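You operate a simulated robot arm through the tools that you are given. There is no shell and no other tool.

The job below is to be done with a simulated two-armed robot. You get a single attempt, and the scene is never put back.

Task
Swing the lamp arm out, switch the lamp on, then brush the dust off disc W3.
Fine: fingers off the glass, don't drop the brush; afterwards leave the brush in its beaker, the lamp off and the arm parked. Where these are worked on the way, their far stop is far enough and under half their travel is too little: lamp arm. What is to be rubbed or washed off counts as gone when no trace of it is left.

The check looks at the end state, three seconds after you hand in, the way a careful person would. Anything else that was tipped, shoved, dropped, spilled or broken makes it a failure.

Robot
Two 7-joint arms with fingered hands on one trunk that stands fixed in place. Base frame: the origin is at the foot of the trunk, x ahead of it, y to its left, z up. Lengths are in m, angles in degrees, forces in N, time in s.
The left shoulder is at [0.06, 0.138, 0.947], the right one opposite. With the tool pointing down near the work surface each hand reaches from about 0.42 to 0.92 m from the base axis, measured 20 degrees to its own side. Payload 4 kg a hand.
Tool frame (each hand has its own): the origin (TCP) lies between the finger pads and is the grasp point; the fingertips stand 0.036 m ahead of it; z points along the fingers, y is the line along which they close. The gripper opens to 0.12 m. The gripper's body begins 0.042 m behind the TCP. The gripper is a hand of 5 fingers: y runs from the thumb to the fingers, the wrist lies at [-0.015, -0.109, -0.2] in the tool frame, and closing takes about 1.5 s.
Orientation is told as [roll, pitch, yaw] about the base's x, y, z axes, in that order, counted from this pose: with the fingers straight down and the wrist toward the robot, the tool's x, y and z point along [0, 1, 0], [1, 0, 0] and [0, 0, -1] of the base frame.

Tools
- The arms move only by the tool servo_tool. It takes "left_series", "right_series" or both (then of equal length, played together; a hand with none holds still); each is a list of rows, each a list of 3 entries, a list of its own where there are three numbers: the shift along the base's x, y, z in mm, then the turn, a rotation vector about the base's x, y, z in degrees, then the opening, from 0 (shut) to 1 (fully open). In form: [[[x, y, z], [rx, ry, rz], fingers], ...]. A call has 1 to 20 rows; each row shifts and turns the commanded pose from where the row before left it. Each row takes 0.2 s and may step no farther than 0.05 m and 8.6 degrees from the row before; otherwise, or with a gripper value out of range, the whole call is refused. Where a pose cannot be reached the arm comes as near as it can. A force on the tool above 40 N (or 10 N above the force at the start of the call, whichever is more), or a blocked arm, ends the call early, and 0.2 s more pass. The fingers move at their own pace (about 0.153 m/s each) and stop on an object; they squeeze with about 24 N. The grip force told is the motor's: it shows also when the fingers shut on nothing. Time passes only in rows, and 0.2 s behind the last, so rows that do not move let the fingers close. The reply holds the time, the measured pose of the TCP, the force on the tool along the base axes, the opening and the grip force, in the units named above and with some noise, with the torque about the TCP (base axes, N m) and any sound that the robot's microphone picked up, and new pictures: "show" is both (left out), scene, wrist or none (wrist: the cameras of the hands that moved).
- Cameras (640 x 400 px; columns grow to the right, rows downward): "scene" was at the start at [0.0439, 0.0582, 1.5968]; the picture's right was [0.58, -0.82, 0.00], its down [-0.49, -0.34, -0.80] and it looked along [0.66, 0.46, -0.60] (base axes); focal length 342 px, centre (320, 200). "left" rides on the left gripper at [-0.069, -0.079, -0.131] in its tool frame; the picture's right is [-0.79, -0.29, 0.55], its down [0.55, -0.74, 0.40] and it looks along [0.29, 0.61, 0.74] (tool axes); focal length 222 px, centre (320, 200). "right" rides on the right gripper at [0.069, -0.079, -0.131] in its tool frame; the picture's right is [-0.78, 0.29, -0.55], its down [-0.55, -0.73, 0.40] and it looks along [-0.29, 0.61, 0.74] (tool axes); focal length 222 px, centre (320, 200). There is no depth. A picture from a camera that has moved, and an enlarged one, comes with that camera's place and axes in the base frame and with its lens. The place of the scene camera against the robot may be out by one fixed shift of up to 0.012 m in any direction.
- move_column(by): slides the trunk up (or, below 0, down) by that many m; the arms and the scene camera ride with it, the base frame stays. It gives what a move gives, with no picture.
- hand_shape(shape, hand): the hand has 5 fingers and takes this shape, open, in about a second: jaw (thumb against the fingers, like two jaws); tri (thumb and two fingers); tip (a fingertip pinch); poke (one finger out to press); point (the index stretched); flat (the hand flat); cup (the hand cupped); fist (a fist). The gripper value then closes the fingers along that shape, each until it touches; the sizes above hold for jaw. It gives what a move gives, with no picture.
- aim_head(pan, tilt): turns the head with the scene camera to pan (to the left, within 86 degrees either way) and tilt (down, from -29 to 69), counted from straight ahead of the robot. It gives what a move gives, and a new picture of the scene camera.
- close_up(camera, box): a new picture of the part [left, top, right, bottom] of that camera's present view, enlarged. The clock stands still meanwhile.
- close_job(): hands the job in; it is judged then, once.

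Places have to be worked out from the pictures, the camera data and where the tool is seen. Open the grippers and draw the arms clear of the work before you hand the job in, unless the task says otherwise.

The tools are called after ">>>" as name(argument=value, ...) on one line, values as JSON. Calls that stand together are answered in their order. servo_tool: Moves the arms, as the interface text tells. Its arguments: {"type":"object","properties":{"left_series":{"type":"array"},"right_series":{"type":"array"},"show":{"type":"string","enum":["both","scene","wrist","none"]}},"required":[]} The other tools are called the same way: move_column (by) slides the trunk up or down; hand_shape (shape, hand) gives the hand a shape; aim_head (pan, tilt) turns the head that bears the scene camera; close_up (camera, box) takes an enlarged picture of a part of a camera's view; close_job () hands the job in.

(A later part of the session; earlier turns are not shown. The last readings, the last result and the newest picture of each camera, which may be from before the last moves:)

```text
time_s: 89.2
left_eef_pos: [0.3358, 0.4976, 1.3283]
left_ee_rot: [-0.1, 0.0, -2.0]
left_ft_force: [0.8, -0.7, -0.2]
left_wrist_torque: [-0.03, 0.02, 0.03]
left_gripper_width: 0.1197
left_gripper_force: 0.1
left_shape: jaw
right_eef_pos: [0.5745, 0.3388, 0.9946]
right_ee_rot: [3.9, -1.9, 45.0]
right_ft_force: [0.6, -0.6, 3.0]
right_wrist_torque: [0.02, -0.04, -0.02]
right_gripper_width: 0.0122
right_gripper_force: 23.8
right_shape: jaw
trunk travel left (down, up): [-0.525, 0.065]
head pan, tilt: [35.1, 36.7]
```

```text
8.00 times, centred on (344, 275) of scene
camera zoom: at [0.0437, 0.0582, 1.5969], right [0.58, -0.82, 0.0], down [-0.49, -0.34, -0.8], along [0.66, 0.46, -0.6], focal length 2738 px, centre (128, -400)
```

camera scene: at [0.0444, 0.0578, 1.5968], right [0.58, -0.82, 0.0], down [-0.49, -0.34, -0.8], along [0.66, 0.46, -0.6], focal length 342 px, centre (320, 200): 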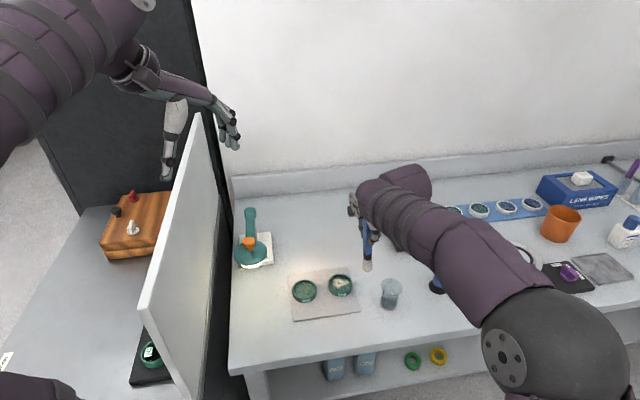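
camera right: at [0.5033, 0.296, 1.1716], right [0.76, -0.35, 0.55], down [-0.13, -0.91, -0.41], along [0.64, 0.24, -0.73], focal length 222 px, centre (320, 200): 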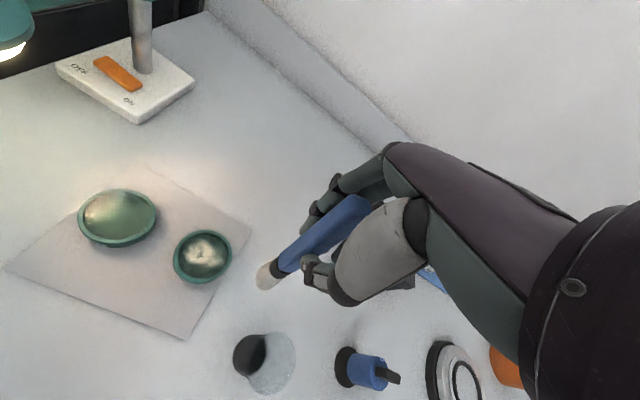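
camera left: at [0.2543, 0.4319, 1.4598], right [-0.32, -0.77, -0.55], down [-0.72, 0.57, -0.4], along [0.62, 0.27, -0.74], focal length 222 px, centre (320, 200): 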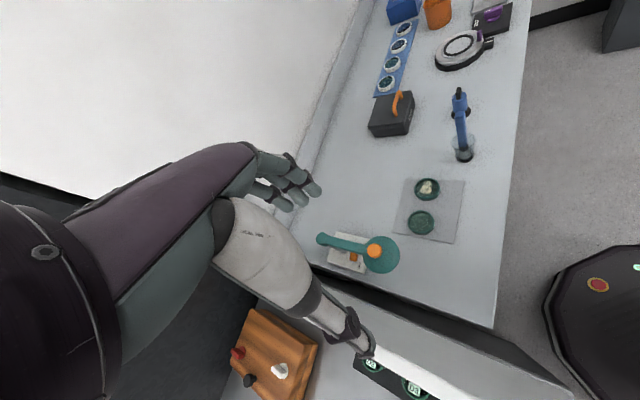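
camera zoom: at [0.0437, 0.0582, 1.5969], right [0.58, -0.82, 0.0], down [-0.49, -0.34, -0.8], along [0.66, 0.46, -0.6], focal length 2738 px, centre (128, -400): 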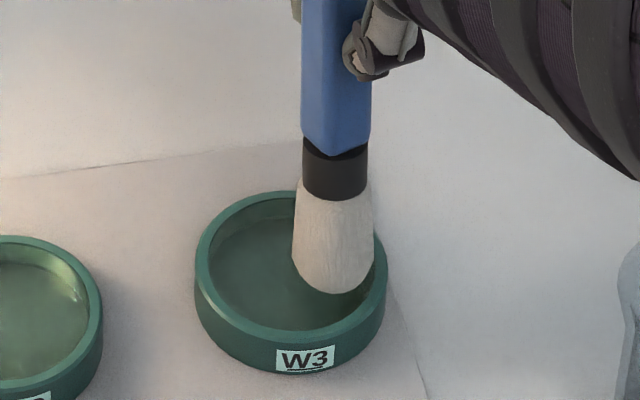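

Brush is over the remaining patch with 3 N. Stroking with ±4.5 mm amplitude.

>>> servo_tool(right_series=[[[3.2, 3.2, -0.6], [0, 0, 0], 0.0], [[-6.4, -6.4, 0], [0, 0, 0], 0.0], [[6.4, 6.4, 0], [0, 0, 0], 0.0], [[-6.4, -6.4, 0], [0, 0, 0], 0.0], [[6.4, 6.4, 0], [0, 0, 0], 0.0], [[-6.4, -6.4, 0], [0, 0, 0], 0.0], [[6.4, 6.4, 0], [0, 0, 0], 0.0], [[-6.4, -6.4, 0], [0, 0, 0], 0.0], [[6.4, 6.4, 0], [0, 0, 0], 0.0], [[-6.4, -6.4, 0], [0, 0, 0], 0.0], [[6.4, 6.4, 0], [0, 0, 0], 0.0], [[-6.4, -6.4, 0], [0, 0, 0], 0.0], [[6.4, 6.4, 0], [0, 0, 0], 0.0], [[-3.2, -3.2, 0], [0, 0, 0], 0.0]], show="none")

>>> servo_tool(right_series=[[[0, 0, 15], [0, 0, 0], 0.0], [[0, 0, 20], [0, 0, 0], 0.0], [[25, -25, 0], [0, 0, 0], 0.0], [[20, -20, 0], [0, 0, 0], 0.0]], show="none")

>>> close_up(camera="scene", box=[320, 265, 368, 295])

>>> close_up(camera="right", box=[120, 200, 248, 280])

```text
time_s: 92.2
left_eef_pos: [0.3347, 0.4983, 1.3282]
left_ee_rot: [0.0, 0.0, -2.0]
left_ft_force: [-1.0, -0.1, -0.1]
left_wrist_torque: [0.0, 0.0, -0.01]
left_gripper_width: 0.1198
left_gripper_force: 0.0
left_shape: jaw
right_eef_pos: [0.5736, 0.3388, 0.9951]
right_ee_rot: [3.9, -2.0, 45.0]
right_ft_force: [0.5, 0.1, 11.1]
right_wrist_torque: [0.09, -0.05, 0.01]
right_gripper_width: 0.0128
right_gripper_force: 23.9
right_shape: jaw
trunk travel left (down, up): [-0.525, 0.065]
head pan, tilt: [35.1, 36.7]
```

```text
time_s: 93.2
left_eef_pos: [0.3347, 0.4978, 1.328]
left_ee_rot: [0.0, 0.0, -1.8]
left_ft_force: [0.3, 0.2, -0.2]
left_wrist_torque: [0.0, 0.01, 0.0]
left_gripper_width: 0.1198
left_gripper_force: 0.1
left_shape: jaw
right_eef_pos: [0.6198, 0.2931, 1.028]
right_ee_rot: [3.9, -1.9, 45.0]
right_ft_force: [0.6, -0.1, -0.8]
right_wrist_torque: [0.02, 0.01, 0.0]
right_gripper_width: 0.012
right_gripper_force: 23.9
right_shape: jaw
trunk travel left (down, up): [-0.525, 0.065]
head pan, tilt: [35.1, 36.7]
```

```text
13.33 times, centred on (344, 280) of scene
camera zoom: at [0.0441, 0.058, 1.5968], right [0.58, -0.82, 0.0], down [-0.49, -0.34, -0.8], along [0.66, 0.46, -0.6], focal length 4563 px, centre (0, -867)
```

zoom: 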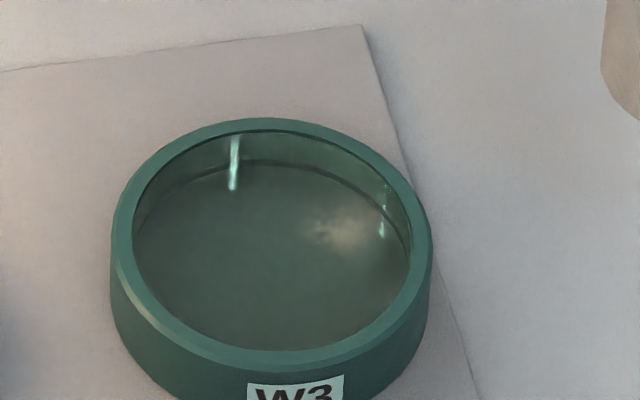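

```text
5.00 times, centred on (184, 240) of right
camera zoom: at [0.5188, 0.2777, 1.161], right [0.77, -0.39, 0.5], down [-0.14, -0.88, -0.46], along [0.62, 0.28, -0.73], focal length 1111 px, centre (1000, 0)
```

zoom: 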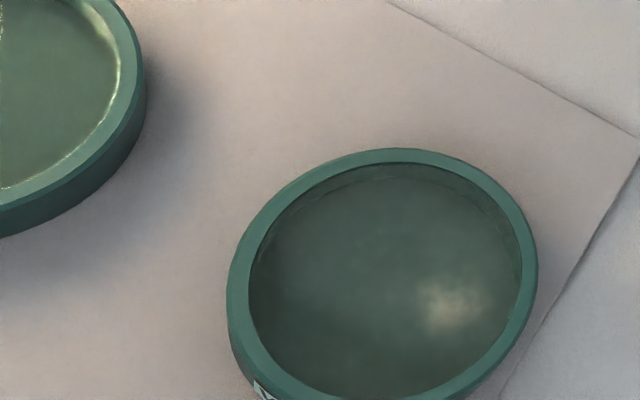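

The last patch has faded but is still faintly visible. I return there (about 11.5 mm right of centre, clear of the rim) for more strokes.

>>> servo_tool(right_series=[[[-23.4, 23.8, 0], [0, 0, 0], 0.0], [[-23.4, 23.8, 0], [0, 0, 0], 0.0], [[0, 0, -20], [0, 0, 0], 0.0], [[0, 0, -11], [0, 0, 0], 0.0], [[0, 0, -2.5], [0, 0, 0], 0.0], [[0, 0, 0], [0, 0, 0], 0.0]], show="none")

>>> close_up(camera="scene", box=[312, 250, 376, 300])

```text
time_s: 94.6
left_eef_pos: [0.3347, 0.4975, 1.3284]
left_ee_rot: [0.0, 0.0, -2.1]
left_ft_force: [-0.3, -0.4, 0.3]
left_wrist_torque: [0.01, -0.01, 0.03]
left_gripper_width: 0.1196
left_gripper_force: 0.1
left_shape: jaw
right_eef_pos: [0.5728, 0.341, 0.9954]
right_ee_rot: [4.0, -1.9, 45.0]
right_ft_force: [-0.4, -0.1, 0.6]
right_wrist_torque: [0.03, -0.02, 0.02]
right_gripper_width: 0.0118
right_gripper_force: 23.5
right_shape: jaw
trunk travel left (down, up): [-0.525, 0.065]
head pan, tilt: [35.1, 36.7]
```

```text
8.00 times, centred on (344, 275) of scene
camera zoom: at [0.0439, 0.0583, 1.5968], right [0.58, -0.82, 0.0], down [-0.49, -0.34, -0.8], along [0.66, 0.46, -0.6], focal length 2738 px, centre (128, -400)
```

zoom: 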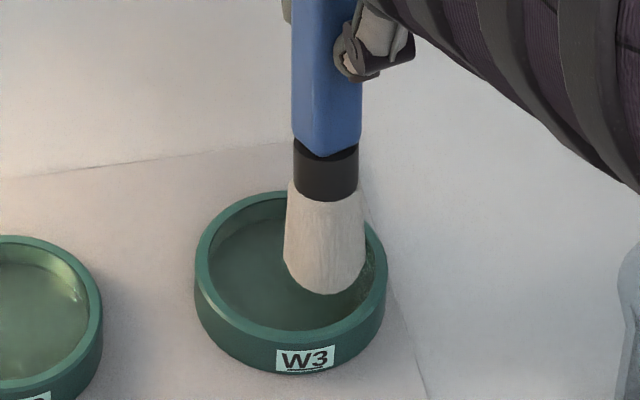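

Correct column, contact not yet made. I lower 1.5 mm and stroke.

>>> servo_tool(right_series=[[[0, 0, -1.5], [0, 0, 0], 0.0], [[3.5, 3.5, -0.3], [0, 0, 0], 0.0], [[-7, -7, 0], [0, 0, 0], 0.0], [[7, 7, 0], [0, 0, 0], 0.0], [[-7, -7, 0], [0, 0, 0], 0.0], [[7, 7, 0], [0, 0, 0], 0.0], [[-7, -7, 0], [0, 0, 0], 0.0], [[7, 7, 0], [0, 0, 0], 0.0], [[-7, -7, 0], [0, 0, 0], 0.0], [[7, 7, 0], [0, 0, 0], 0.0], [[-7, -7, 0], [0, 0, 0], 0.0], [[7, 7, 0], [0, 0, 0], 0.0], [[-7, -7, 0], [0, 0, 0], 0.0], [[7, 7, 0], [0, 0, 0], 0.0], [[-7, -7, 0], [0, 0, 0], 0.0], [[7, 7, 0], [0, 0, 0], 0.0], [[-3.5, -3.5, 0], [0, 0, 0], 0.0]], show="none")

```text
time_s: 98.2
left_eef_pos: [0.3361, 0.4982, 1.3269]
left_ee_rot: [0.0, 0.1, -2.1]
left_ft_force: [0.9, 0.1, -0.2]
left_wrist_torque: [0.0, 0.01, 0.0]
left_gripper_width: 0.1199
left_gripper_force: 0.0
left_shape: jaw
right_eef_pos: [0.5723, 0.3411, 0.9936]
right_ee_rot: [3.9, -1.8, 45.0]
right_ft_force: [0.6, 0.1, 9.3]
right_wrist_torque: [0.1, -0.06, 0.0]
right_gripper_width: 0.0124
right_gripper_force: 24.2
right_shape: jaw
trunk travel left (down, up): [-0.525, 0.065]
head pan, tilt: [35.1, 36.7]
```

Contact is good (9 N). I ease slightly, shift 2 mm right and repeat the strokes, then lift to inspect.

>>> servo_tool(right_series=[[[1.4, -1.4, 0.8], [0, 0, 0], 0.0], [[3, 3, 0], [0, 0, 0], 0.0], [[-6, -6, 0], [0, 0, 0], 0.0], [[6, 6, 0], [0, 0, 0], 0.0], [[-6, -6, 0], [0, 0, 0], 0.0], [[6, 6, 0], [0, 0, 0], 0.0], [[-6, -6, 0], [0, 0, 0], 0.0], [[6, 6, 0], [0, 0, 0], 0.0], [[-6, -6, 0], [0, 0, 0], 0.0], [[6, 6, 0], [0, 0, 0], 0.0], [[-6, -6, 0], [0, 0, 0], 0.0], [[6, 6, 0], [0, 0, 0], 0.0], [[-6, -6, 0], [0, 0, 0], 0.0], [[6, 6, 0], [0, 0, 0], 0.0], [[-6, -6, 0], [0, 0, 0], 0.0], [[6, 6, 0], [0, 0, 0], 0.0], [[-3, -3, 0], [0, 0, 0], 0.0]], show="none")

>>> servo_tool(right_series=[[[0, 0, 15], [0, 0, 0], 0.0], [[0, 0, 20], [0, 0, 0], 0.0], [[25, -25, 0], [0, 0, 0], 0.0], [[20, -20, 0], [0, 0, 0], 0.0]], show="none")

>>> close_up(camera="scene", box=[320, 265, 368, 295])

>>> close_up(camera="right", box=[120, 200, 248, 280])

```text
time_s: 101.8
left_eef_pos: [0.335, 0.4985, 1.3291]
left_ee_rot: [0.0, 0.0, -2.0]
left_ft_force: [-0.2, -0.1, 0.5]
left_wrist_torque: [-0.01, -0.01, -0.03]
left_gripper_width: 0.1198
left_gripper_force: 0.0
left_shape: jaw
right_eef_pos: [0.5746, 0.3386, 0.9946]
right_ee_rot: [3.9, -1.9, 45.0]
right_ft_force: [1.0, 0.4, 1.9]
right_wrist_torque: [0.01, -0.01, -0.06]
right_gripper_width: 0.0119
right_gripper_force: 24.3
right_shape: jaw
trunk travel left (down, up): [-0.525, 0.065]
head pan, tilt: [35.1, 36.7]
```

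```text
time_s: 102.8
left_eef_pos: [0.3361, 0.4986, 1.3285]
left_ee_rot: [0.1, 0.1, -1.8]
left_ft_force: [-1.0, 0.4, -0.2]
left_wrist_torque: [-0.01, -0.03, -0.02]
left_gripper_width: 0.1197
left_gripper_force: 0.0
left_shape: jaw
right_eef_pos: [0.6199, 0.2953, 1.0294]
right_ee_rot: [4.0, -1.7, 45.0]
right_ft_force: [-0.3, -0.5, -0.6]
right_wrist_torque: [-0.04, 0.0, -0.05]
right_gripper_width: 0.0123
right_gripper_force: 23.9
right_shape: jaw
trunk travel left (down, up): [-0.525, 0.065]
head pan, tilt: [35.1, 36.7]
```

```text
13.33 times, centred on (344, 280) of scene
camera zoom: at [0.0442, 0.058, 1.5968], right [0.58, -0.82, 0.0], down [-0.49, -0.34, -0.8], along [0.66, 0.46, -0.6], focal length 4563 px, centre (0, -867)
```

zoom: 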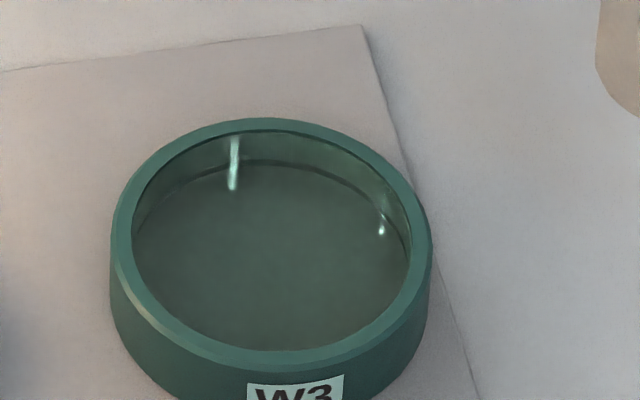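

```text
5.00 times, centred on (184, 240) of right
camera zoom: at [0.5192, 0.2788, 1.1614], right [0.77, -0.39, 0.5], down [-0.14, -0.88, -0.46], along [0.62, 0.28, -0.73], focal length 1111 px, centre (1000, 0)
```

zoom: 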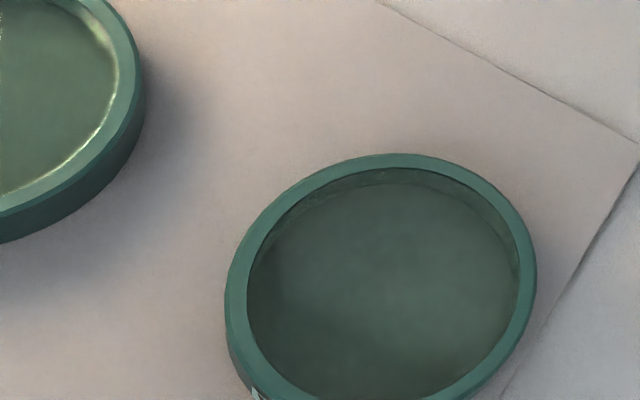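

The glass is completely clear and the disc hasn't moved. Now I raise the brush and carry it over the beaker (centre ≈(0.582, 0.216)).

>>> servo_tool(right_series=[[[0, 0, 25], [0, 0, 0], 0.0], [[0, 0, 30], [0, 0, 0], 0.0], [[-8, -20, 5], [0, 0, 0], 0.0], [[-9, -20, 0], [0, 0, 0], 0.0], [[-9, -20, 0], [0, 0, 0], 0.0], [[-8, -20, 0], [0, 0, 0], 0.0], [[0, 0, 0], [0, 0, 0], 0.0]], show="both")

>>> close_up(camera="scene", box=[344, 230, 440, 320])

>>> close_up(camera="right", box=[190, 220, 350, 320])

```text
time_s: 104.4
left_eef_pos: [0.3357, 0.498, 1.3287]
left_ee_rot: [0.0, 0.1, -2.0]
left_ft_force: [-0.8, -0.1, 0.2]
left_wrist_torque: [-0.01, 0.0, 0.02]
left_gripper_width: 0.1197
left_gripper_force: 0.1
left_shape: jaw
right_eef_pos: [0.5859, 0.2133, 1.0899]
right_ee_rot: [3.8, -1.8, 45.0]
right_ft_force: [-0.5, 1.0, 0.3]
right_wrist_torque: [-0.04, -0.01, -0.01]
right_gripper_width: 0.0122
right_gripper_force: 24.3
right_shape: jaw
trunk travel left (down, up): [-0.525, 0.065]
head pan, tilt: [35.1, 36.7]
camera scene: at [0.0441, 0.0586, 1.5967], right [0.58, -0.82, 0.0], down [-0.49, -0.34, -0.8], along [0.66, 0.46, -0.6], focal length 342 px, centre (320, 200)
camera right: at [0.4843, 0.1985, 1.2213], right [0.77, -0.39, 0.5], down [-0.14, -0.88, -0.46], along [0.62, 0.28, -0.73], focal length 222 px, centre (320, 200)
```

scene: 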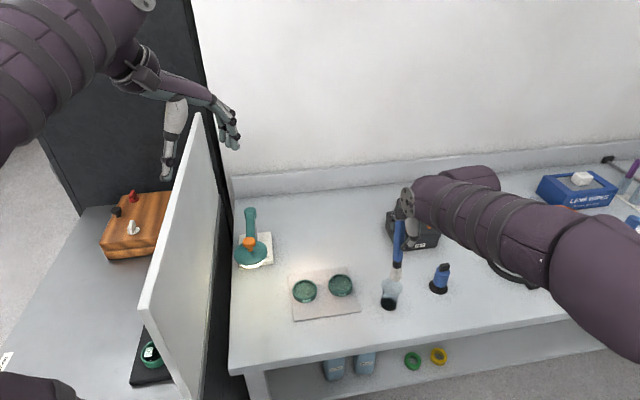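
right: 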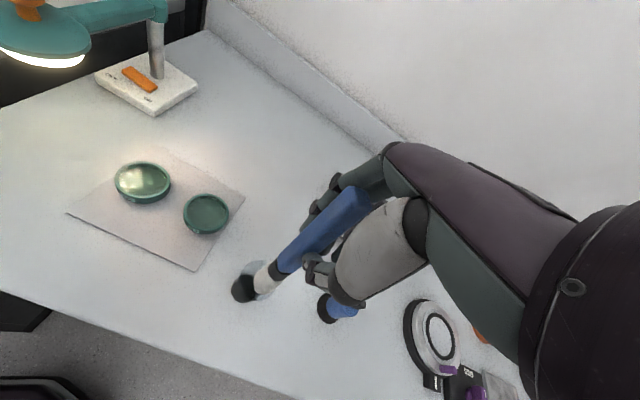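

```text
4.44 times, centred on (392, 275) of scene
camera zoom: at [0.0441, 0.0586, 1.5967], right [0.58, -0.82, 0.0], down [-0.49, -0.34, -0.8], along [0.66, 0.46, -0.6], focal length 1521 px, centre (0, -133)
```

zoom: 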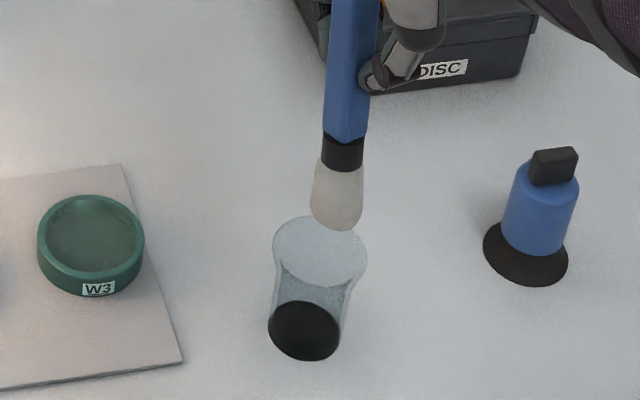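

```text
4.00 times, centred on (270, 270) of right
camera zoom: at [0.4843, 0.1985, 1.2213], right [0.77, -0.39, 0.5], down [-0.14, -0.88, -0.46], along [0.62, 0.28, -0.73], focal length 888 px, centre (520, -80)
```

zoom: 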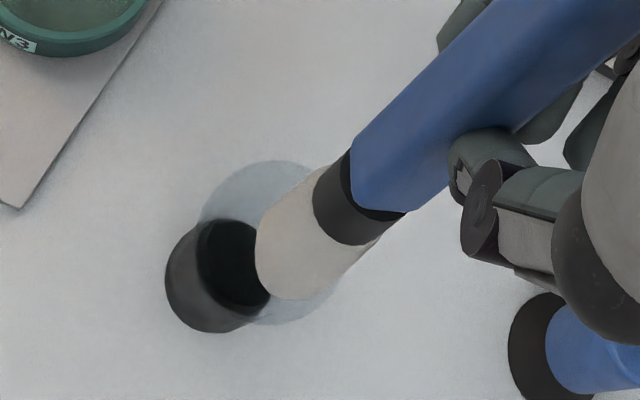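

I check the brush/beaker alignment from the left camera, which looks from a different azimuth.

>>> close_up(camera="left", box=[410, 80, 522, 180])

```text
4.00 times, centred on (466, 130) of left
camera zoom: at [0.2558, 0.4326, 1.459], right [-0.32, -0.77, -0.55], down [-0.72, 0.57, -0.4], along [0.62, 0.27, -0.74], focal length 888 px, centre (-264, 480)
```

zoom: 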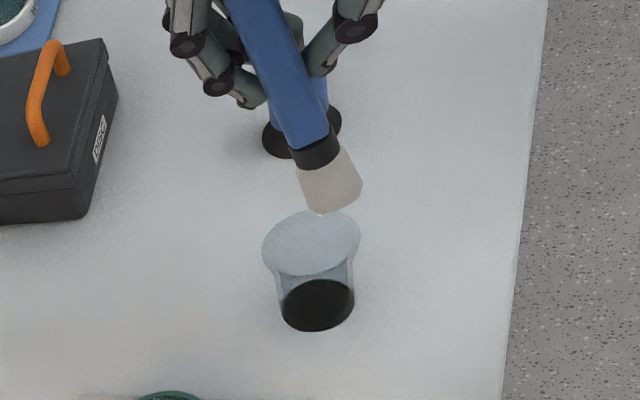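

From this angle the brush is seen to lean ~10° with its tip toward the robot. I rotate the hand ~9° about the bench-parallel axis to bring the brush upright, then re-check from all cameras.

>>> servo_tool(right_series=[[[0, 0, 5], [3.2, -3.2, 0], 0.0], [[0, 0, 0], [3.2, -3.2, 0], 0.0], [[0, 0, 0], [0, 0, 0], 0.0]], show="none")

>>> close_up(camera="left", box=[410, 80, 522, 180])

>>> close_up(camera="scene", box=[344, 220, 440, 320])

>>> close_up(camera="right", box=[190, 220, 350, 320])

```text
time_s: 105.2
left_eef_pos: [0.335, 0.4994, 1.328]
left_ee_rot: [0.1, -0.1, -2.0]
left_ft_force: [-0.7, 0.5, -0.2]
left_wrist_torque: [0.03, 0.01, 0.02]
left_gripper_width: 0.1196
left_gripper_force: 0.0
left_shape: jaw
right_eef_pos: [0.5854, 0.2144, 1.0952]
right_ee_rot: [3.9, -10.9, 45.0]
right_ft_force: [-0.4, 0.3, -0.9]
right_wrist_torque: [0.03, 0.03, -0.05]
right_gripper_width: 0.012
right_gripper_force: 24.4
right_shape: jaw
trunk travel left (down, up): [-0.525, 0.065]
head pan, tilt: [35.1, 36.7]
```

```text
4.00 times, centred on (466, 130) of left
camera zoom: at [0.2556, 0.4323, 1.4591], right [-0.32, -0.77, -0.55], down [-0.72, 0.57, -0.4], along [0.62, 0.27, -0.74], focal length 888 px, centre (-264, 480)
```

zoom: 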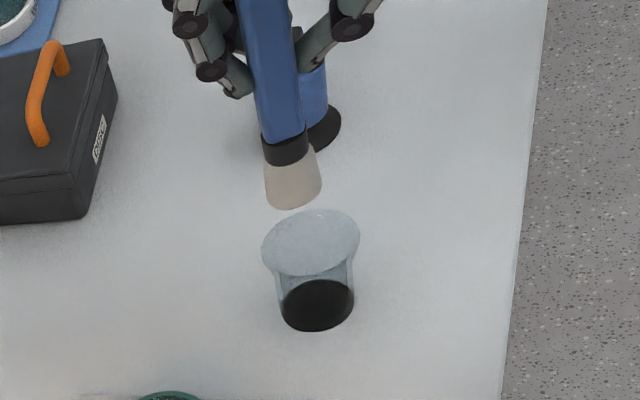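

```text
4.00 times, centred on (392, 270) of scene
camera zoom: at [0.044, 0.0583, 1.5968], right [0.58, -0.82, 0.0], down [-0.49, -0.34, -0.8], along [0.66, 0.46, -0.6], focal length 1369 px, centre (32, -80)
```

zoom: 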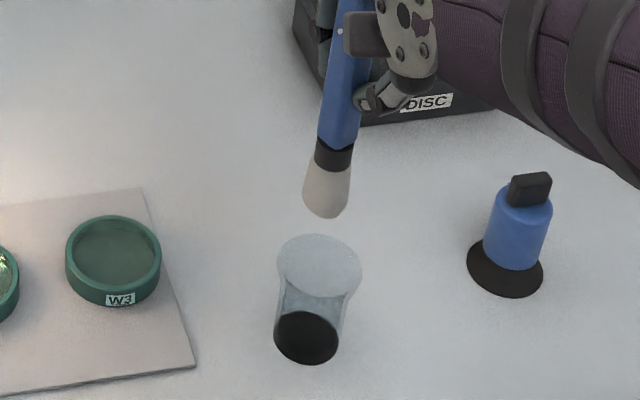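

```text
4.00 times, centred on (270, 270) of right
camera zoom: at [0.4703, 0.1843, 1.2116], right [0.72, -0.44, 0.54], down [-0.08, -0.82, -0.57], along [0.69, 0.36, -0.62], focal length 888 px, centre (520, -80)
```

zoom: 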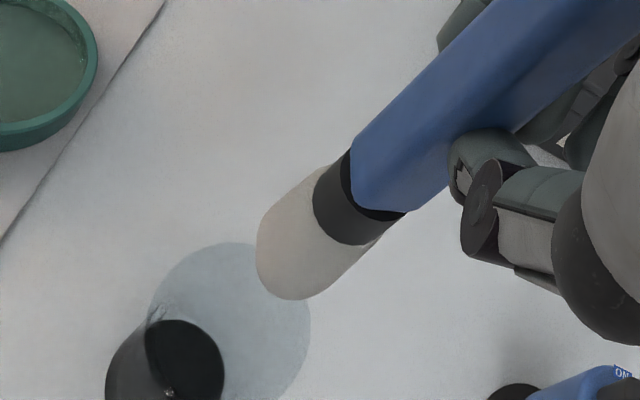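

The brush is now upright in both views; the tip is ~(+3, +5) mm off the beaker axis. I correct by (−3, −4.5) mm and lower to just above the rim for a check.

>>> servo_tool(right_series=[[[-3, -4.5, 0], [0, 0, 0], 0.0], [[0, 0, -20], [0, 0, 0], 0.0], [[0, 0, -18], [0, 0, 0], 0.0], [[0, 0, 0], [0, 0, 0], 0.0]], show="none")

>>> close_up(camera="left", box=[424, 90, 512, 145])

>>> close_up(camera="scene", box=[352, 245, 432, 315])

>>> close_up(camera="right", box=[190, 220, 350, 320])

```text
time_s: 106.2
left_eef_pos: [0.3343, 0.4983, 1.3274]
left_ee_rot: [0.0, 0.0, -1.9]
left_ft_force: [0.1, -0.1, -0.2]
left_wrist_torque: [0.01, -0.01, -0.01]
left_gripper_width: 0.12
left_gripper_force: 0.0
left_shape: jaw
right_eef_pos: [0.582, 0.2104, 1.0559]
right_ee_rot: [3.9, -10.9, 45.0]
right_ft_force: [0.0, 0.3, 0.5]
right_wrist_torque: [0.01, 0.04, 0.01]
right_gripper_width: 0.0119
right_gripper_force: 24.1
right_shape: jaw
trunk travel left (down, up): [-0.525, 0.065]
head pan, tilt: [35.1, 36.7]
```

```text
7.27 times, centred on (468, 118) of left
camera zoom: at [0.2556, 0.4322, 1.4591], right [-0.32, -0.77, -0.55], down [-0.72, 0.57, -0.4], along [0.62, 0.27, -0.74], focal length 1615 px, centre (-756, 800)
```

zoom: 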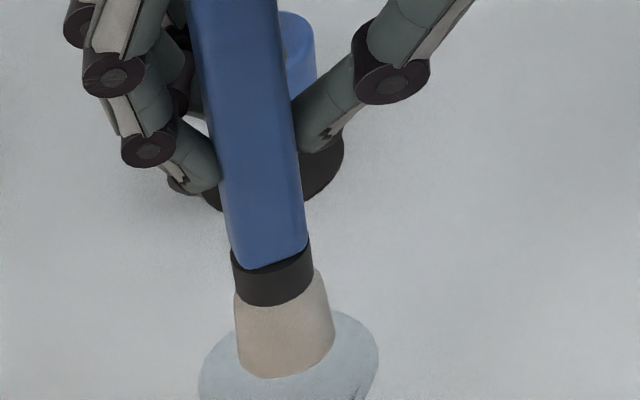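

```text
5.71 times, centred on (392, 280) of scene
camera zoom: at [0.044, 0.0582, 1.5968], right [0.58, -0.82, 0.0], down [-0.49, -0.34, -0.8], along [0.66, 0.46, -0.6], focal length 1956 px, centre (-91, -257)
```

zoom: 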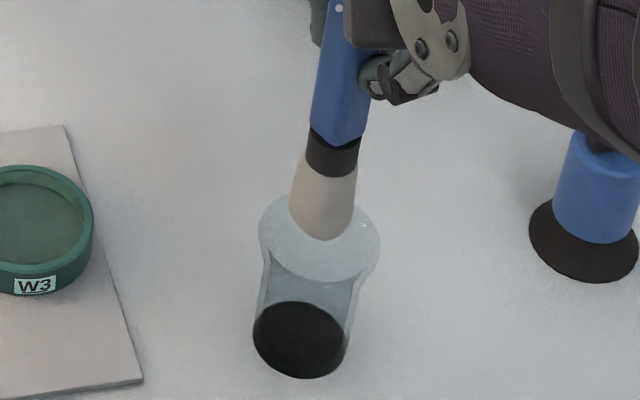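

```text
4.00 times, centred on (270, 270) of right
camera zoom: at [0.4672, 0.1804, 1.1735], right [0.72, -0.44, 0.54], down [-0.08, -0.82, -0.57], along [0.69, 0.36, -0.62], focal length 888 px, centre (520, -80)
```

zoom: 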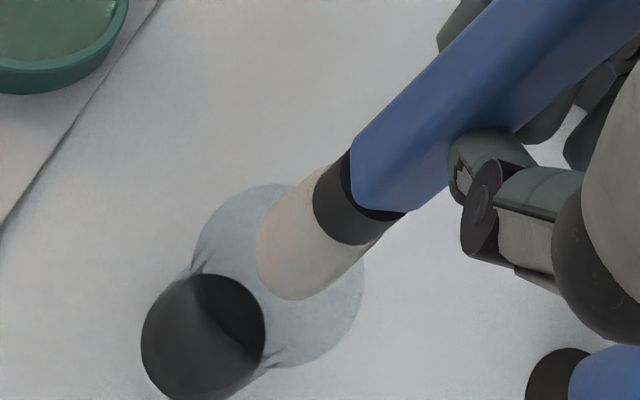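

Tip is centred over the beaker in all three views. I lower steadily into it, slowing near the bottom.

>>> servo_tool(right_series=[[[0, 0, -10], [0, 0, 0], 0.0], [[0, 0, -12], [0, 0, 0], 0.0], [[0, 0, -12], [0, 0, 0], 0.0], [[0, 0, -12], [0, 0, 0], 0.0], [[0, 0, -12], [0, 0, 0], 0.0], [[0, 0, -8], [0, 0, 0], 0.0], [[0, 0, 0], [0, 0, 0], 0.0]], show="none")

>>> close_up(camera="left", box=[424, 90, 512, 165])

>>> close_up(camera="scene", box=[352, 245, 432, 315])

```text
time_s: 107.8
left_eef_pos: [0.3363, 0.4989, 1.3281]
left_ee_rot: [0.0, -0.1, -1.9]
left_ft_force: [-0.8, 0.2, -0.4]
left_wrist_torque: [-0.02, -0.01, 0.0]
left_gripper_width: 0.1197
left_gripper_force: 0.1
left_shape: jaw
right_eef_pos: [0.5832, 0.2101, 0.99]
right_ee_rot: [3.8, -10.9, 45.0]
right_ft_force: [-0.1, -0.1, 0.1]
right_wrist_torque: [-0.02, 0.02, 0.01]
right_gripper_width: 0.0122
right_gripper_force: 23.7
right_shape: jaw
trunk travel left (down, up): [-0.525, 0.065]
head pan, tilt: [35.1, 36.7]
```

```text
5.33 times, centred on (468, 128) of left
camera zoom: at [0.2556, 0.4322, 1.4591], right [-0.32, -0.77, -0.55], down [-0.72, 0.57, -0.4], along [0.62, 0.27, -0.74], focal length 1185 px, centre (-469, 587)
```

zoom: 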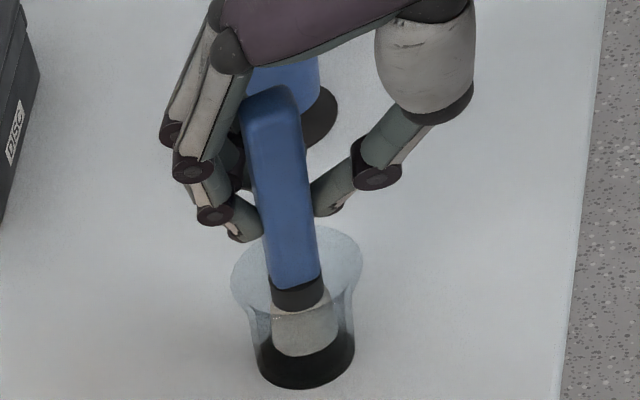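

```text
5.71 times, centred on (392, 280) of scene
camera zoom: at [0.0439, 0.0582, 1.5968], right [0.58, -0.82, 0.0], down [-0.49, -0.34, -0.8], along [0.66, 0.46, -0.6], focal length 1956 px, centre (-91, -257)
```

zoom: 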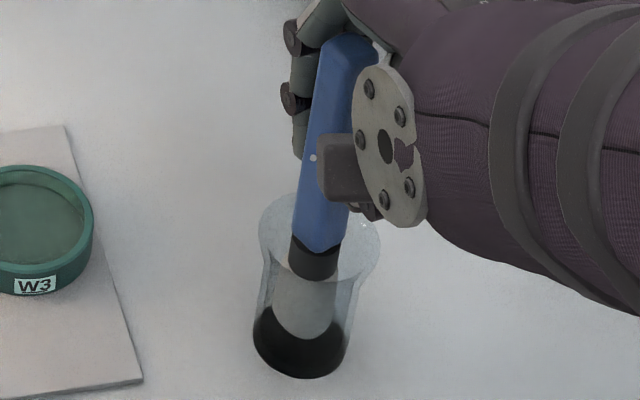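

No contact yet; the brush is well inside the beaker. Lower further in small rows, watching the force.

>>> servo_tool(right_series=[[[0, 0, -4], [0, 0, 0], 0.0], [[0, 0, -3], [0, 0, 0], 0.0], [[0, 0, -2], [0, 0, 0], 0.0], [[0, 0, 0], [0, 0, 0], 0.0]], show="none")

```text
time_s: 108.8
left_eef_pos: [0.3356, 0.4978, 1.3281]
left_ee_rot: [0.0, 0.0, -2.0]
left_ft_force: [0.9, -0.2, 0.0]
left_wrist_torque: [0.0, 0.03, -0.03]
left_gripper_width: 0.1198
left_gripper_force: 0.0
left_shape: jaw
right_eef_pos: [0.5823, 0.2108, 0.981]
right_ee_rot: [3.8, -10.9, 45.0]
right_ft_force: [0.7, 0.3, -1.0]
right_wrist_torque: [-0.02, 0.01, -0.02]
right_gripper_width: 0.0121
right_gripper_force: 23.9
right_shape: jaw
trunk travel left (down, up): [-0.525, 0.065]
head pan, tilt: [35.1, 36.7]
```

>>> servo_tool(right_series=[[[0, 0, -2], [0, 0, 0], 0.0], [[0, 0, -2], [0, 0, 0], 0.0], [[0, 0, 0], [0, 0, 0], 0.0]], show="none")

>>> close_up(camera="left", box=[424, 90, 512, 165])

>>> close_up(camera="scene", box=[352, 245, 432, 315])

```text
time_s: 109.6
left_eef_pos: [0.3348, 0.4976, 1.3283]
left_ee_rot: [0.0, 0.0, -2.0]
left_ft_force: [0.6, -0.2, -0.6]
left_wrist_torque: [-0.03, 0.0, -0.01]
left_gripper_width: 0.1199
left_gripper_force: 0.1
left_shape: jaw
right_eef_pos: [0.5826, 0.2113, 0.9773]
right_ee_rot: [4.0, -10.9, 45.0]
right_ft_force: [0.4, -0.4, -0.3]
right_wrist_torque: [0.0, -0.01, 0.0]
right_gripper_width: 0.0121
right_gripper_force: 23.8
right_shape: jaw
trunk travel left (down, up): [-0.525, 0.065]
head pan, tilt: [35.1, 36.7]
```

```text
5.33 times, centred on (468, 128) of left
camera zoom: at [0.2556, 0.4322, 1.4591], right [-0.32, -0.77, -0.55], down [-0.72, 0.57, -0.4], along [0.62, 0.27, -0.74], focal length 1185 px, centre (-469, 587)
```

zoom: 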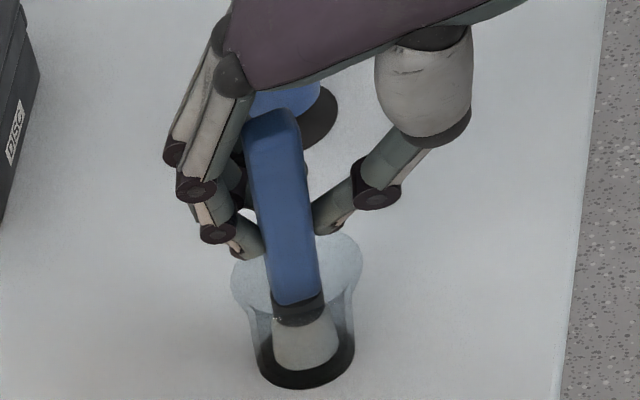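

```text
5.71 times, centred on (392, 280) of scene
camera zoom: at [0.044, 0.0582, 1.5968], right [0.58, -0.82, 0.0], down [-0.49, -0.34, -0.8], along [0.66, 0.46, -0.6], focal length 1956 px, centre (-91, -257)
```

zoom: 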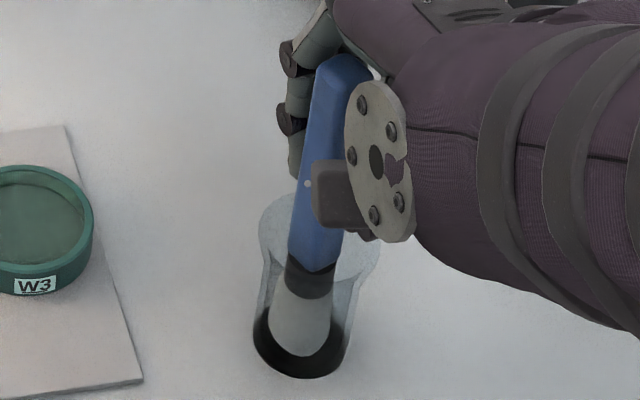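

The bristles are now about at their original depth. One more small lowering to feel the floor.

>>> servo_tool(right_series=[[[0, 0, -1.5], [0, 0, 0], 0.0], [[0, 0, -1], [0, 0, 0], 0.0], [[0, 0, 0], [0, 0, 0], 0.0]], show="none")

```text
time_s: 110.4
left_eef_pos: [0.3345, 0.4979, 1.3275]
left_ee_rot: [0.0, 0.0, -2.0]
left_ft_force: [0.9, 0.2, -0.4]
left_wrist_torque: [0.01, -0.02, -0.01]
left_gripper_width: 0.1199
left_gripper_force: 0.1
left_shape: jaw
right_eef_pos: [0.5827, 0.211, 0.9749]
right_ee_rot: [3.8, -11.0, 45.0]
right_ft_force: [-0.3, -0.3, 1.4]
right_wrist_torque: [0.03, -0.01, -0.01]
right_gripper_width: 0.0117
right_gripper_force: 24.1
right_shape: jaw
trunk travel left (down, up): [-0.525, 0.065]
head pan, tilt: [35.1, 36.7]
```

>>> servo_tool(right_series=[[[0, 0, -1], [0, 0, 0], 0.0], [[0, 0, 0], [0, 0, 0], 0.0]], show="none")

```text
time_s: 111.0
left_eef_pos: [0.3355, 0.4976, 1.3284]
left_ee_rot: [0.0, 0.0, -2.0]
left_ft_force: [-0.7, -0.7, -0.3]
left_wrist_torque: [-0.01, -0.01, 0.02]
left_gripper_width: 0.1199
left_gripper_force: 0.1
left_shape: jaw
right_eef_pos: [0.583, 0.2106, 0.9741]
right_ee_rot: [3.9, -11.0, 45.0]
right_ft_force: [-0.5, -1.1, 5.9]
right_wrist_torque: [0.05, -0.04, 0.03]
right_gripper_width: 0.0121
right_gripper_force: 23.9
right_shape: jaw
trunk travel left (down, up): [-0.525, 0.065]
head pan, tilt: [35.1, 36.7]
```

The brush is on the beaker floor (5.9 N). I relax 1 mm and open the fingers gradually.

>>> servo_tool(right_series=[[[0, 0, 1], [0, 0, 0], 0.0], [[0, 0, 0], [0, 0, 0], 0.12], [[0, 0, 0], [0, 0, 0], 0.18], [[0, 0, 0], [0, 0, 0], 0.25], [[0, 0, 0], [0, 0, 0], 0.35], [[0, 0, 0], [0, 0, 0], 0.5], [[0, 0, 0], [0, 0, 0], 0.5]], show="none")

>>> close_up(camera="left", box=[424, 90, 512, 165])

>>> close_up(camera="scene", box=[352, 245, 432, 315])

>>> close_up(camera="right", box=[220, 170, 380, 300])

```text
time_s: 112.6
left_eef_pos: [0.3364, 0.499, 1.3289]
left_ee_rot: [0.0, 0.0, -2.0]
left_ft_force: [0.1, 0.2, -0.2]
left_wrist_torque: [0.01, 0.02, 0.02]
left_gripper_width: 0.1198
left_gripper_force: 0.0
left_shape: jaw
right_eef_pos: [0.5829, 0.2108, 0.9743]
right_ee_rot: [4.0, -10.8, 45.0]
right_ft_force: [-0.3, -0.6, -1.2]
right_wrist_torque: [0.0, -0.01, 0.01]
right_gripper_width: 0.0596
right_gripper_force: 0.1
right_shape: jaw
trunk travel left (down, up): [-0.525, 0.065]
head pan, tilt: [35.1, 36.7]
```

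```text
5.33 times, centred on (468, 128) of left
camera zoom: at [0.2556, 0.4322, 1.4591], right [-0.32, -0.77, -0.55], down [-0.72, 0.57, -0.4], along [0.62, 0.27, -0.74], focal length 1185 px, centre (-469, 587)
```

zoom: 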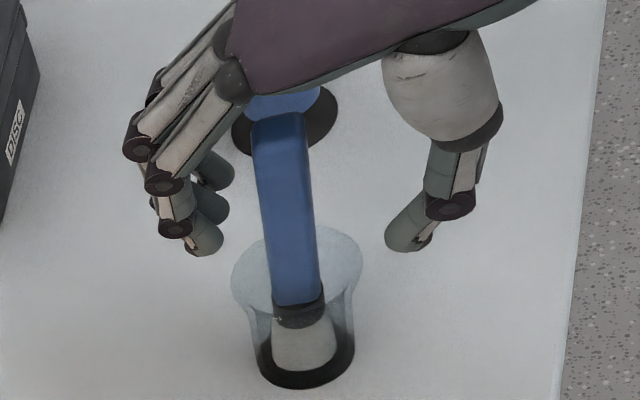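

```text
5.71 times, centred on (392, 280) of scene
camera zoom: at [0.0439, 0.0583, 1.5968], right [0.58, -0.82, 0.0], down [-0.49, -0.34, -0.8], along [0.66, 0.46, -0.6], focal length 1956 px, centre (-91, -257)
```

zoom: 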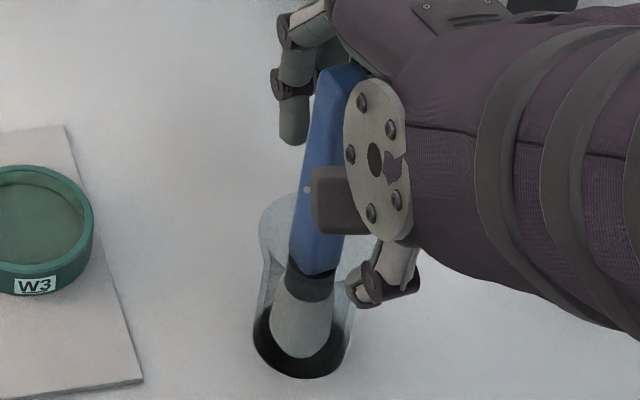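

```text
3.08 times, centred on (300, 235) of right
camera zoom: at [0.4672, 0.1801, 1.092], right [0.72, -0.44, 0.54], down [-0.08, -0.82, -0.57], along [0.69, 0.36, -0.63], focal length 684 px, centre (382, 92)
```

zoom: 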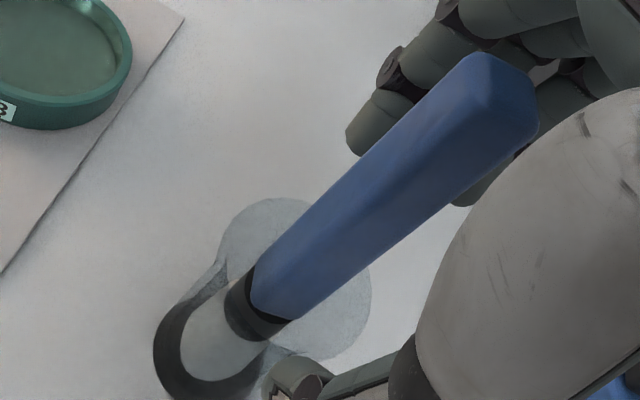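

The brush stands upright in the beaker and is free of the fingers. I open wider and lift straight up.

>>> servo_tool(right_series=[[[0, 0, 0], [0, 0, 0], 0.65], [[0, 0, 10], [0, 0, 0], 0.65], [[0, 0, 20], [0, 0, 0], 0.65], [[0, 0, 30], [0, 0, 0], 0.65], [[0, 0, 35], [0, 0, 0], 0.65], [[0, 0, 35], [0, 0, 0], 0.65]], show="both")

>>> close_up(camera="scene", box=[344, 230, 440, 320])

>>> close_up(camera="left", box=[424, 90, 512, 165])

```text
time_s: 114.0
left_eef_pos: [0.335, 0.4965, 1.3282]
left_ee_rot: [0.0, 0.0, -2.0]
left_ft_force: [-0.9, -0.5, 0.2]
left_wrist_torque: [-0.03, 0.01, -0.02]
left_gripper_width: 0.1195
left_gripper_force: 0.0
left_shape: jaw
right_eef_pos: [0.5838, 0.2104, 1.1054]
right_ee_rot: [3.9, -10.9, 45.0]
right_ft_force: [-0.3, 0.3, 0.0]
right_wrist_torque: [0.02, 0.03, 0.01]
right_gripper_width: 0.0778
right_gripper_force: 0.1
right_shape: jaw
trunk travel left (down, up): [-0.525, 0.065]
head pan, tilt: [35.1, 36.7]
camera scene: at [0.0435, 0.058, 1.5968], right [0.58, -0.82, 0.0], down [-0.49, -0.34, -0.8], along [0.66, 0.46, -0.6], focal length 342 px, centre (320, 200)
camera right: at [0.4672, 0.1797, 1.2228], right [0.72, -0.44, 0.54], down [-0.08, -0.82, -0.57], along [0.69, 0.36, -0.62], focal length 222 px, centre (320, 200)
```

scene: 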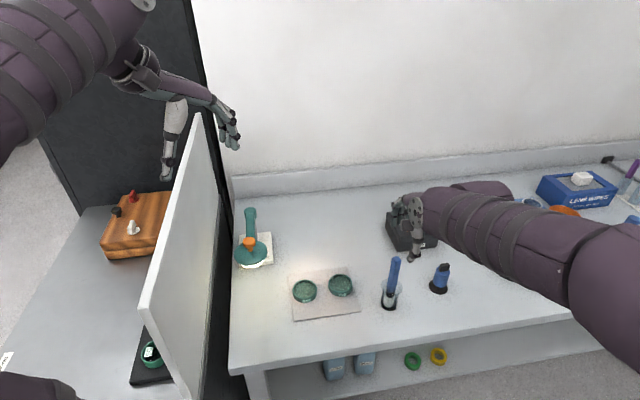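
right: 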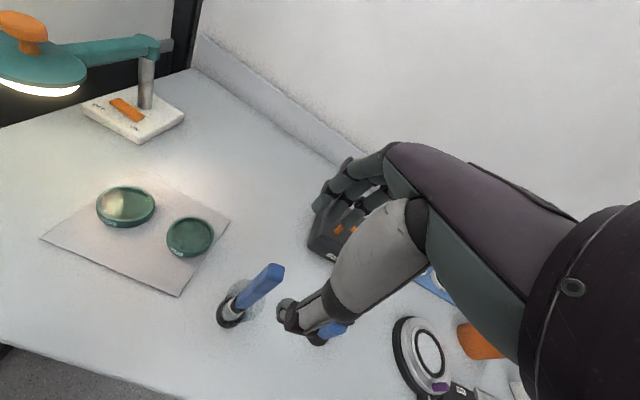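

```text
4.44 times, centred on (392, 275) of scene
camera zoom: at [0.0435, 0.058, 1.5968], right [0.58, -0.82, 0.0], down [-0.49, -0.34, -0.8], along [0.66, 0.46, -0.6], focal length 1521 px, centre (0, -133)
```

zoom: 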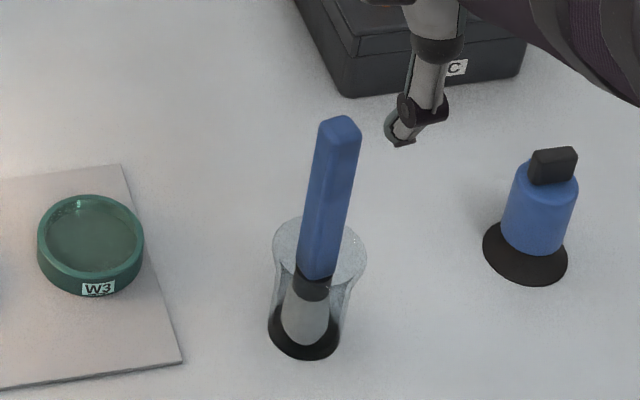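

```text
5.33 times, centred on (468, 128) of left
camera zoom: at [0.2552, 0.432, 1.4592], right [-0.32, -0.77, -0.55], down [-0.72, 0.57, -0.4], along [0.62, 0.27, -0.74], focal length 1185 px, centre (-469, 587)
```

zoom: 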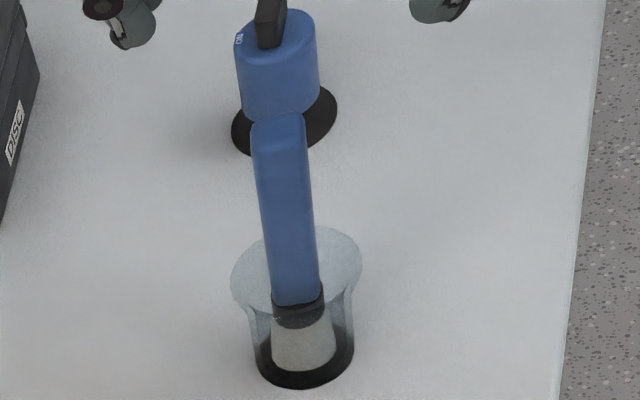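

The brush is back upright in its beaker. Before switching off, I use the lamp light to double-check the W3 glass.

>>> close_up(camera="right", box=[158, 207, 222, 267])

>>> close_up(camera="left", box=[404, 170, 452, 206])

>>> close_up(camera="scene", box=[320, 265, 368, 295])

```text
6.67 times, centred on (190, 237) of right
camera zoom: at [0.4672, 0.1797, 1.2228], right [0.72, -0.44, 0.54], down [-0.08, -0.82, -0.57], along [0.69, 0.36, -0.62], focal length 1481 px, centre (1187, -47)
```

zoom: 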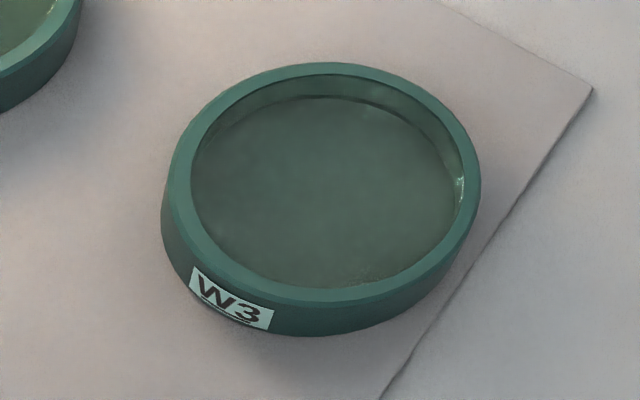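

```text
11.11 times, centred on (428, 188) of left
camera zoom: at [0.2552, 0.432, 1.4592], right [-0.32, -0.77, -0.55], down [-0.72, 0.57, -0.4], along [0.62, 0.27, -0.74], focal length 2468 px, centre (-880, 333)
```

zoom: 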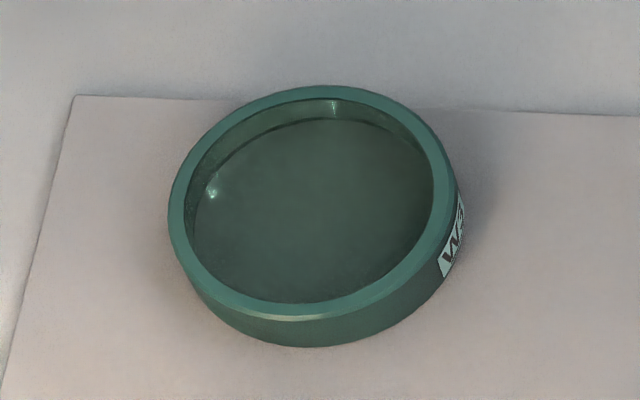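

```text
13.33 times, centred on (344, 280) of scene
camera zoom: at [0.0435, 0.058, 1.5968], right [0.58, -0.82, 0.0], down [-0.49, -0.34, -0.8], along [0.66, 0.46, -0.6], focal length 4563 px, centre (0, -867)
```

zoom: 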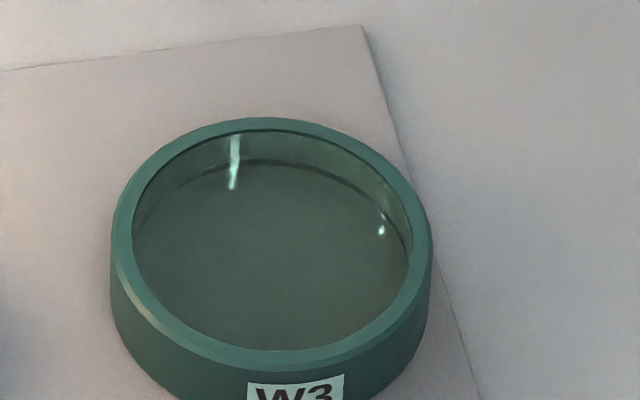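

One spot near the inner front rim looks slightly speckled in the wrist view; I zoom closer to see whether it's a trace or just noise.

>>> close_up(camera="right", box=[182, 233, 214, 253])

>>> close_up(camera="scene", box=[328, 275, 360, 295])

```text
16.00 times, centred on (198, 243) of right
camera zoom: at [0.4672, 0.1797, 1.2228], right [0.72, -0.44, 0.54], down [-0.08, -0.82, -0.57], along [0.69, 0.36, -0.62], focal length 3554 px, centre (2272, -488)
```

zoom: 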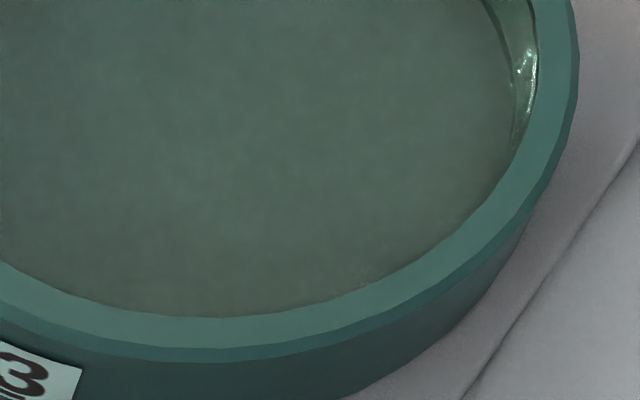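

```text
16.00 times, centred on (344, 285) of scene
camera zoom: at [0.0435, 0.058, 1.5968], right [0.58, -0.82, 0.0], down [-0.49, -0.34, -0.8], along [0.66, 0.46, -0.6], focal length 5476 px, centre (-64, -1160)
```

zoom: 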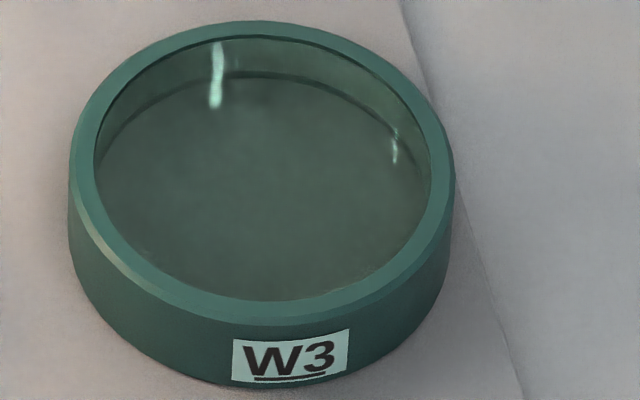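

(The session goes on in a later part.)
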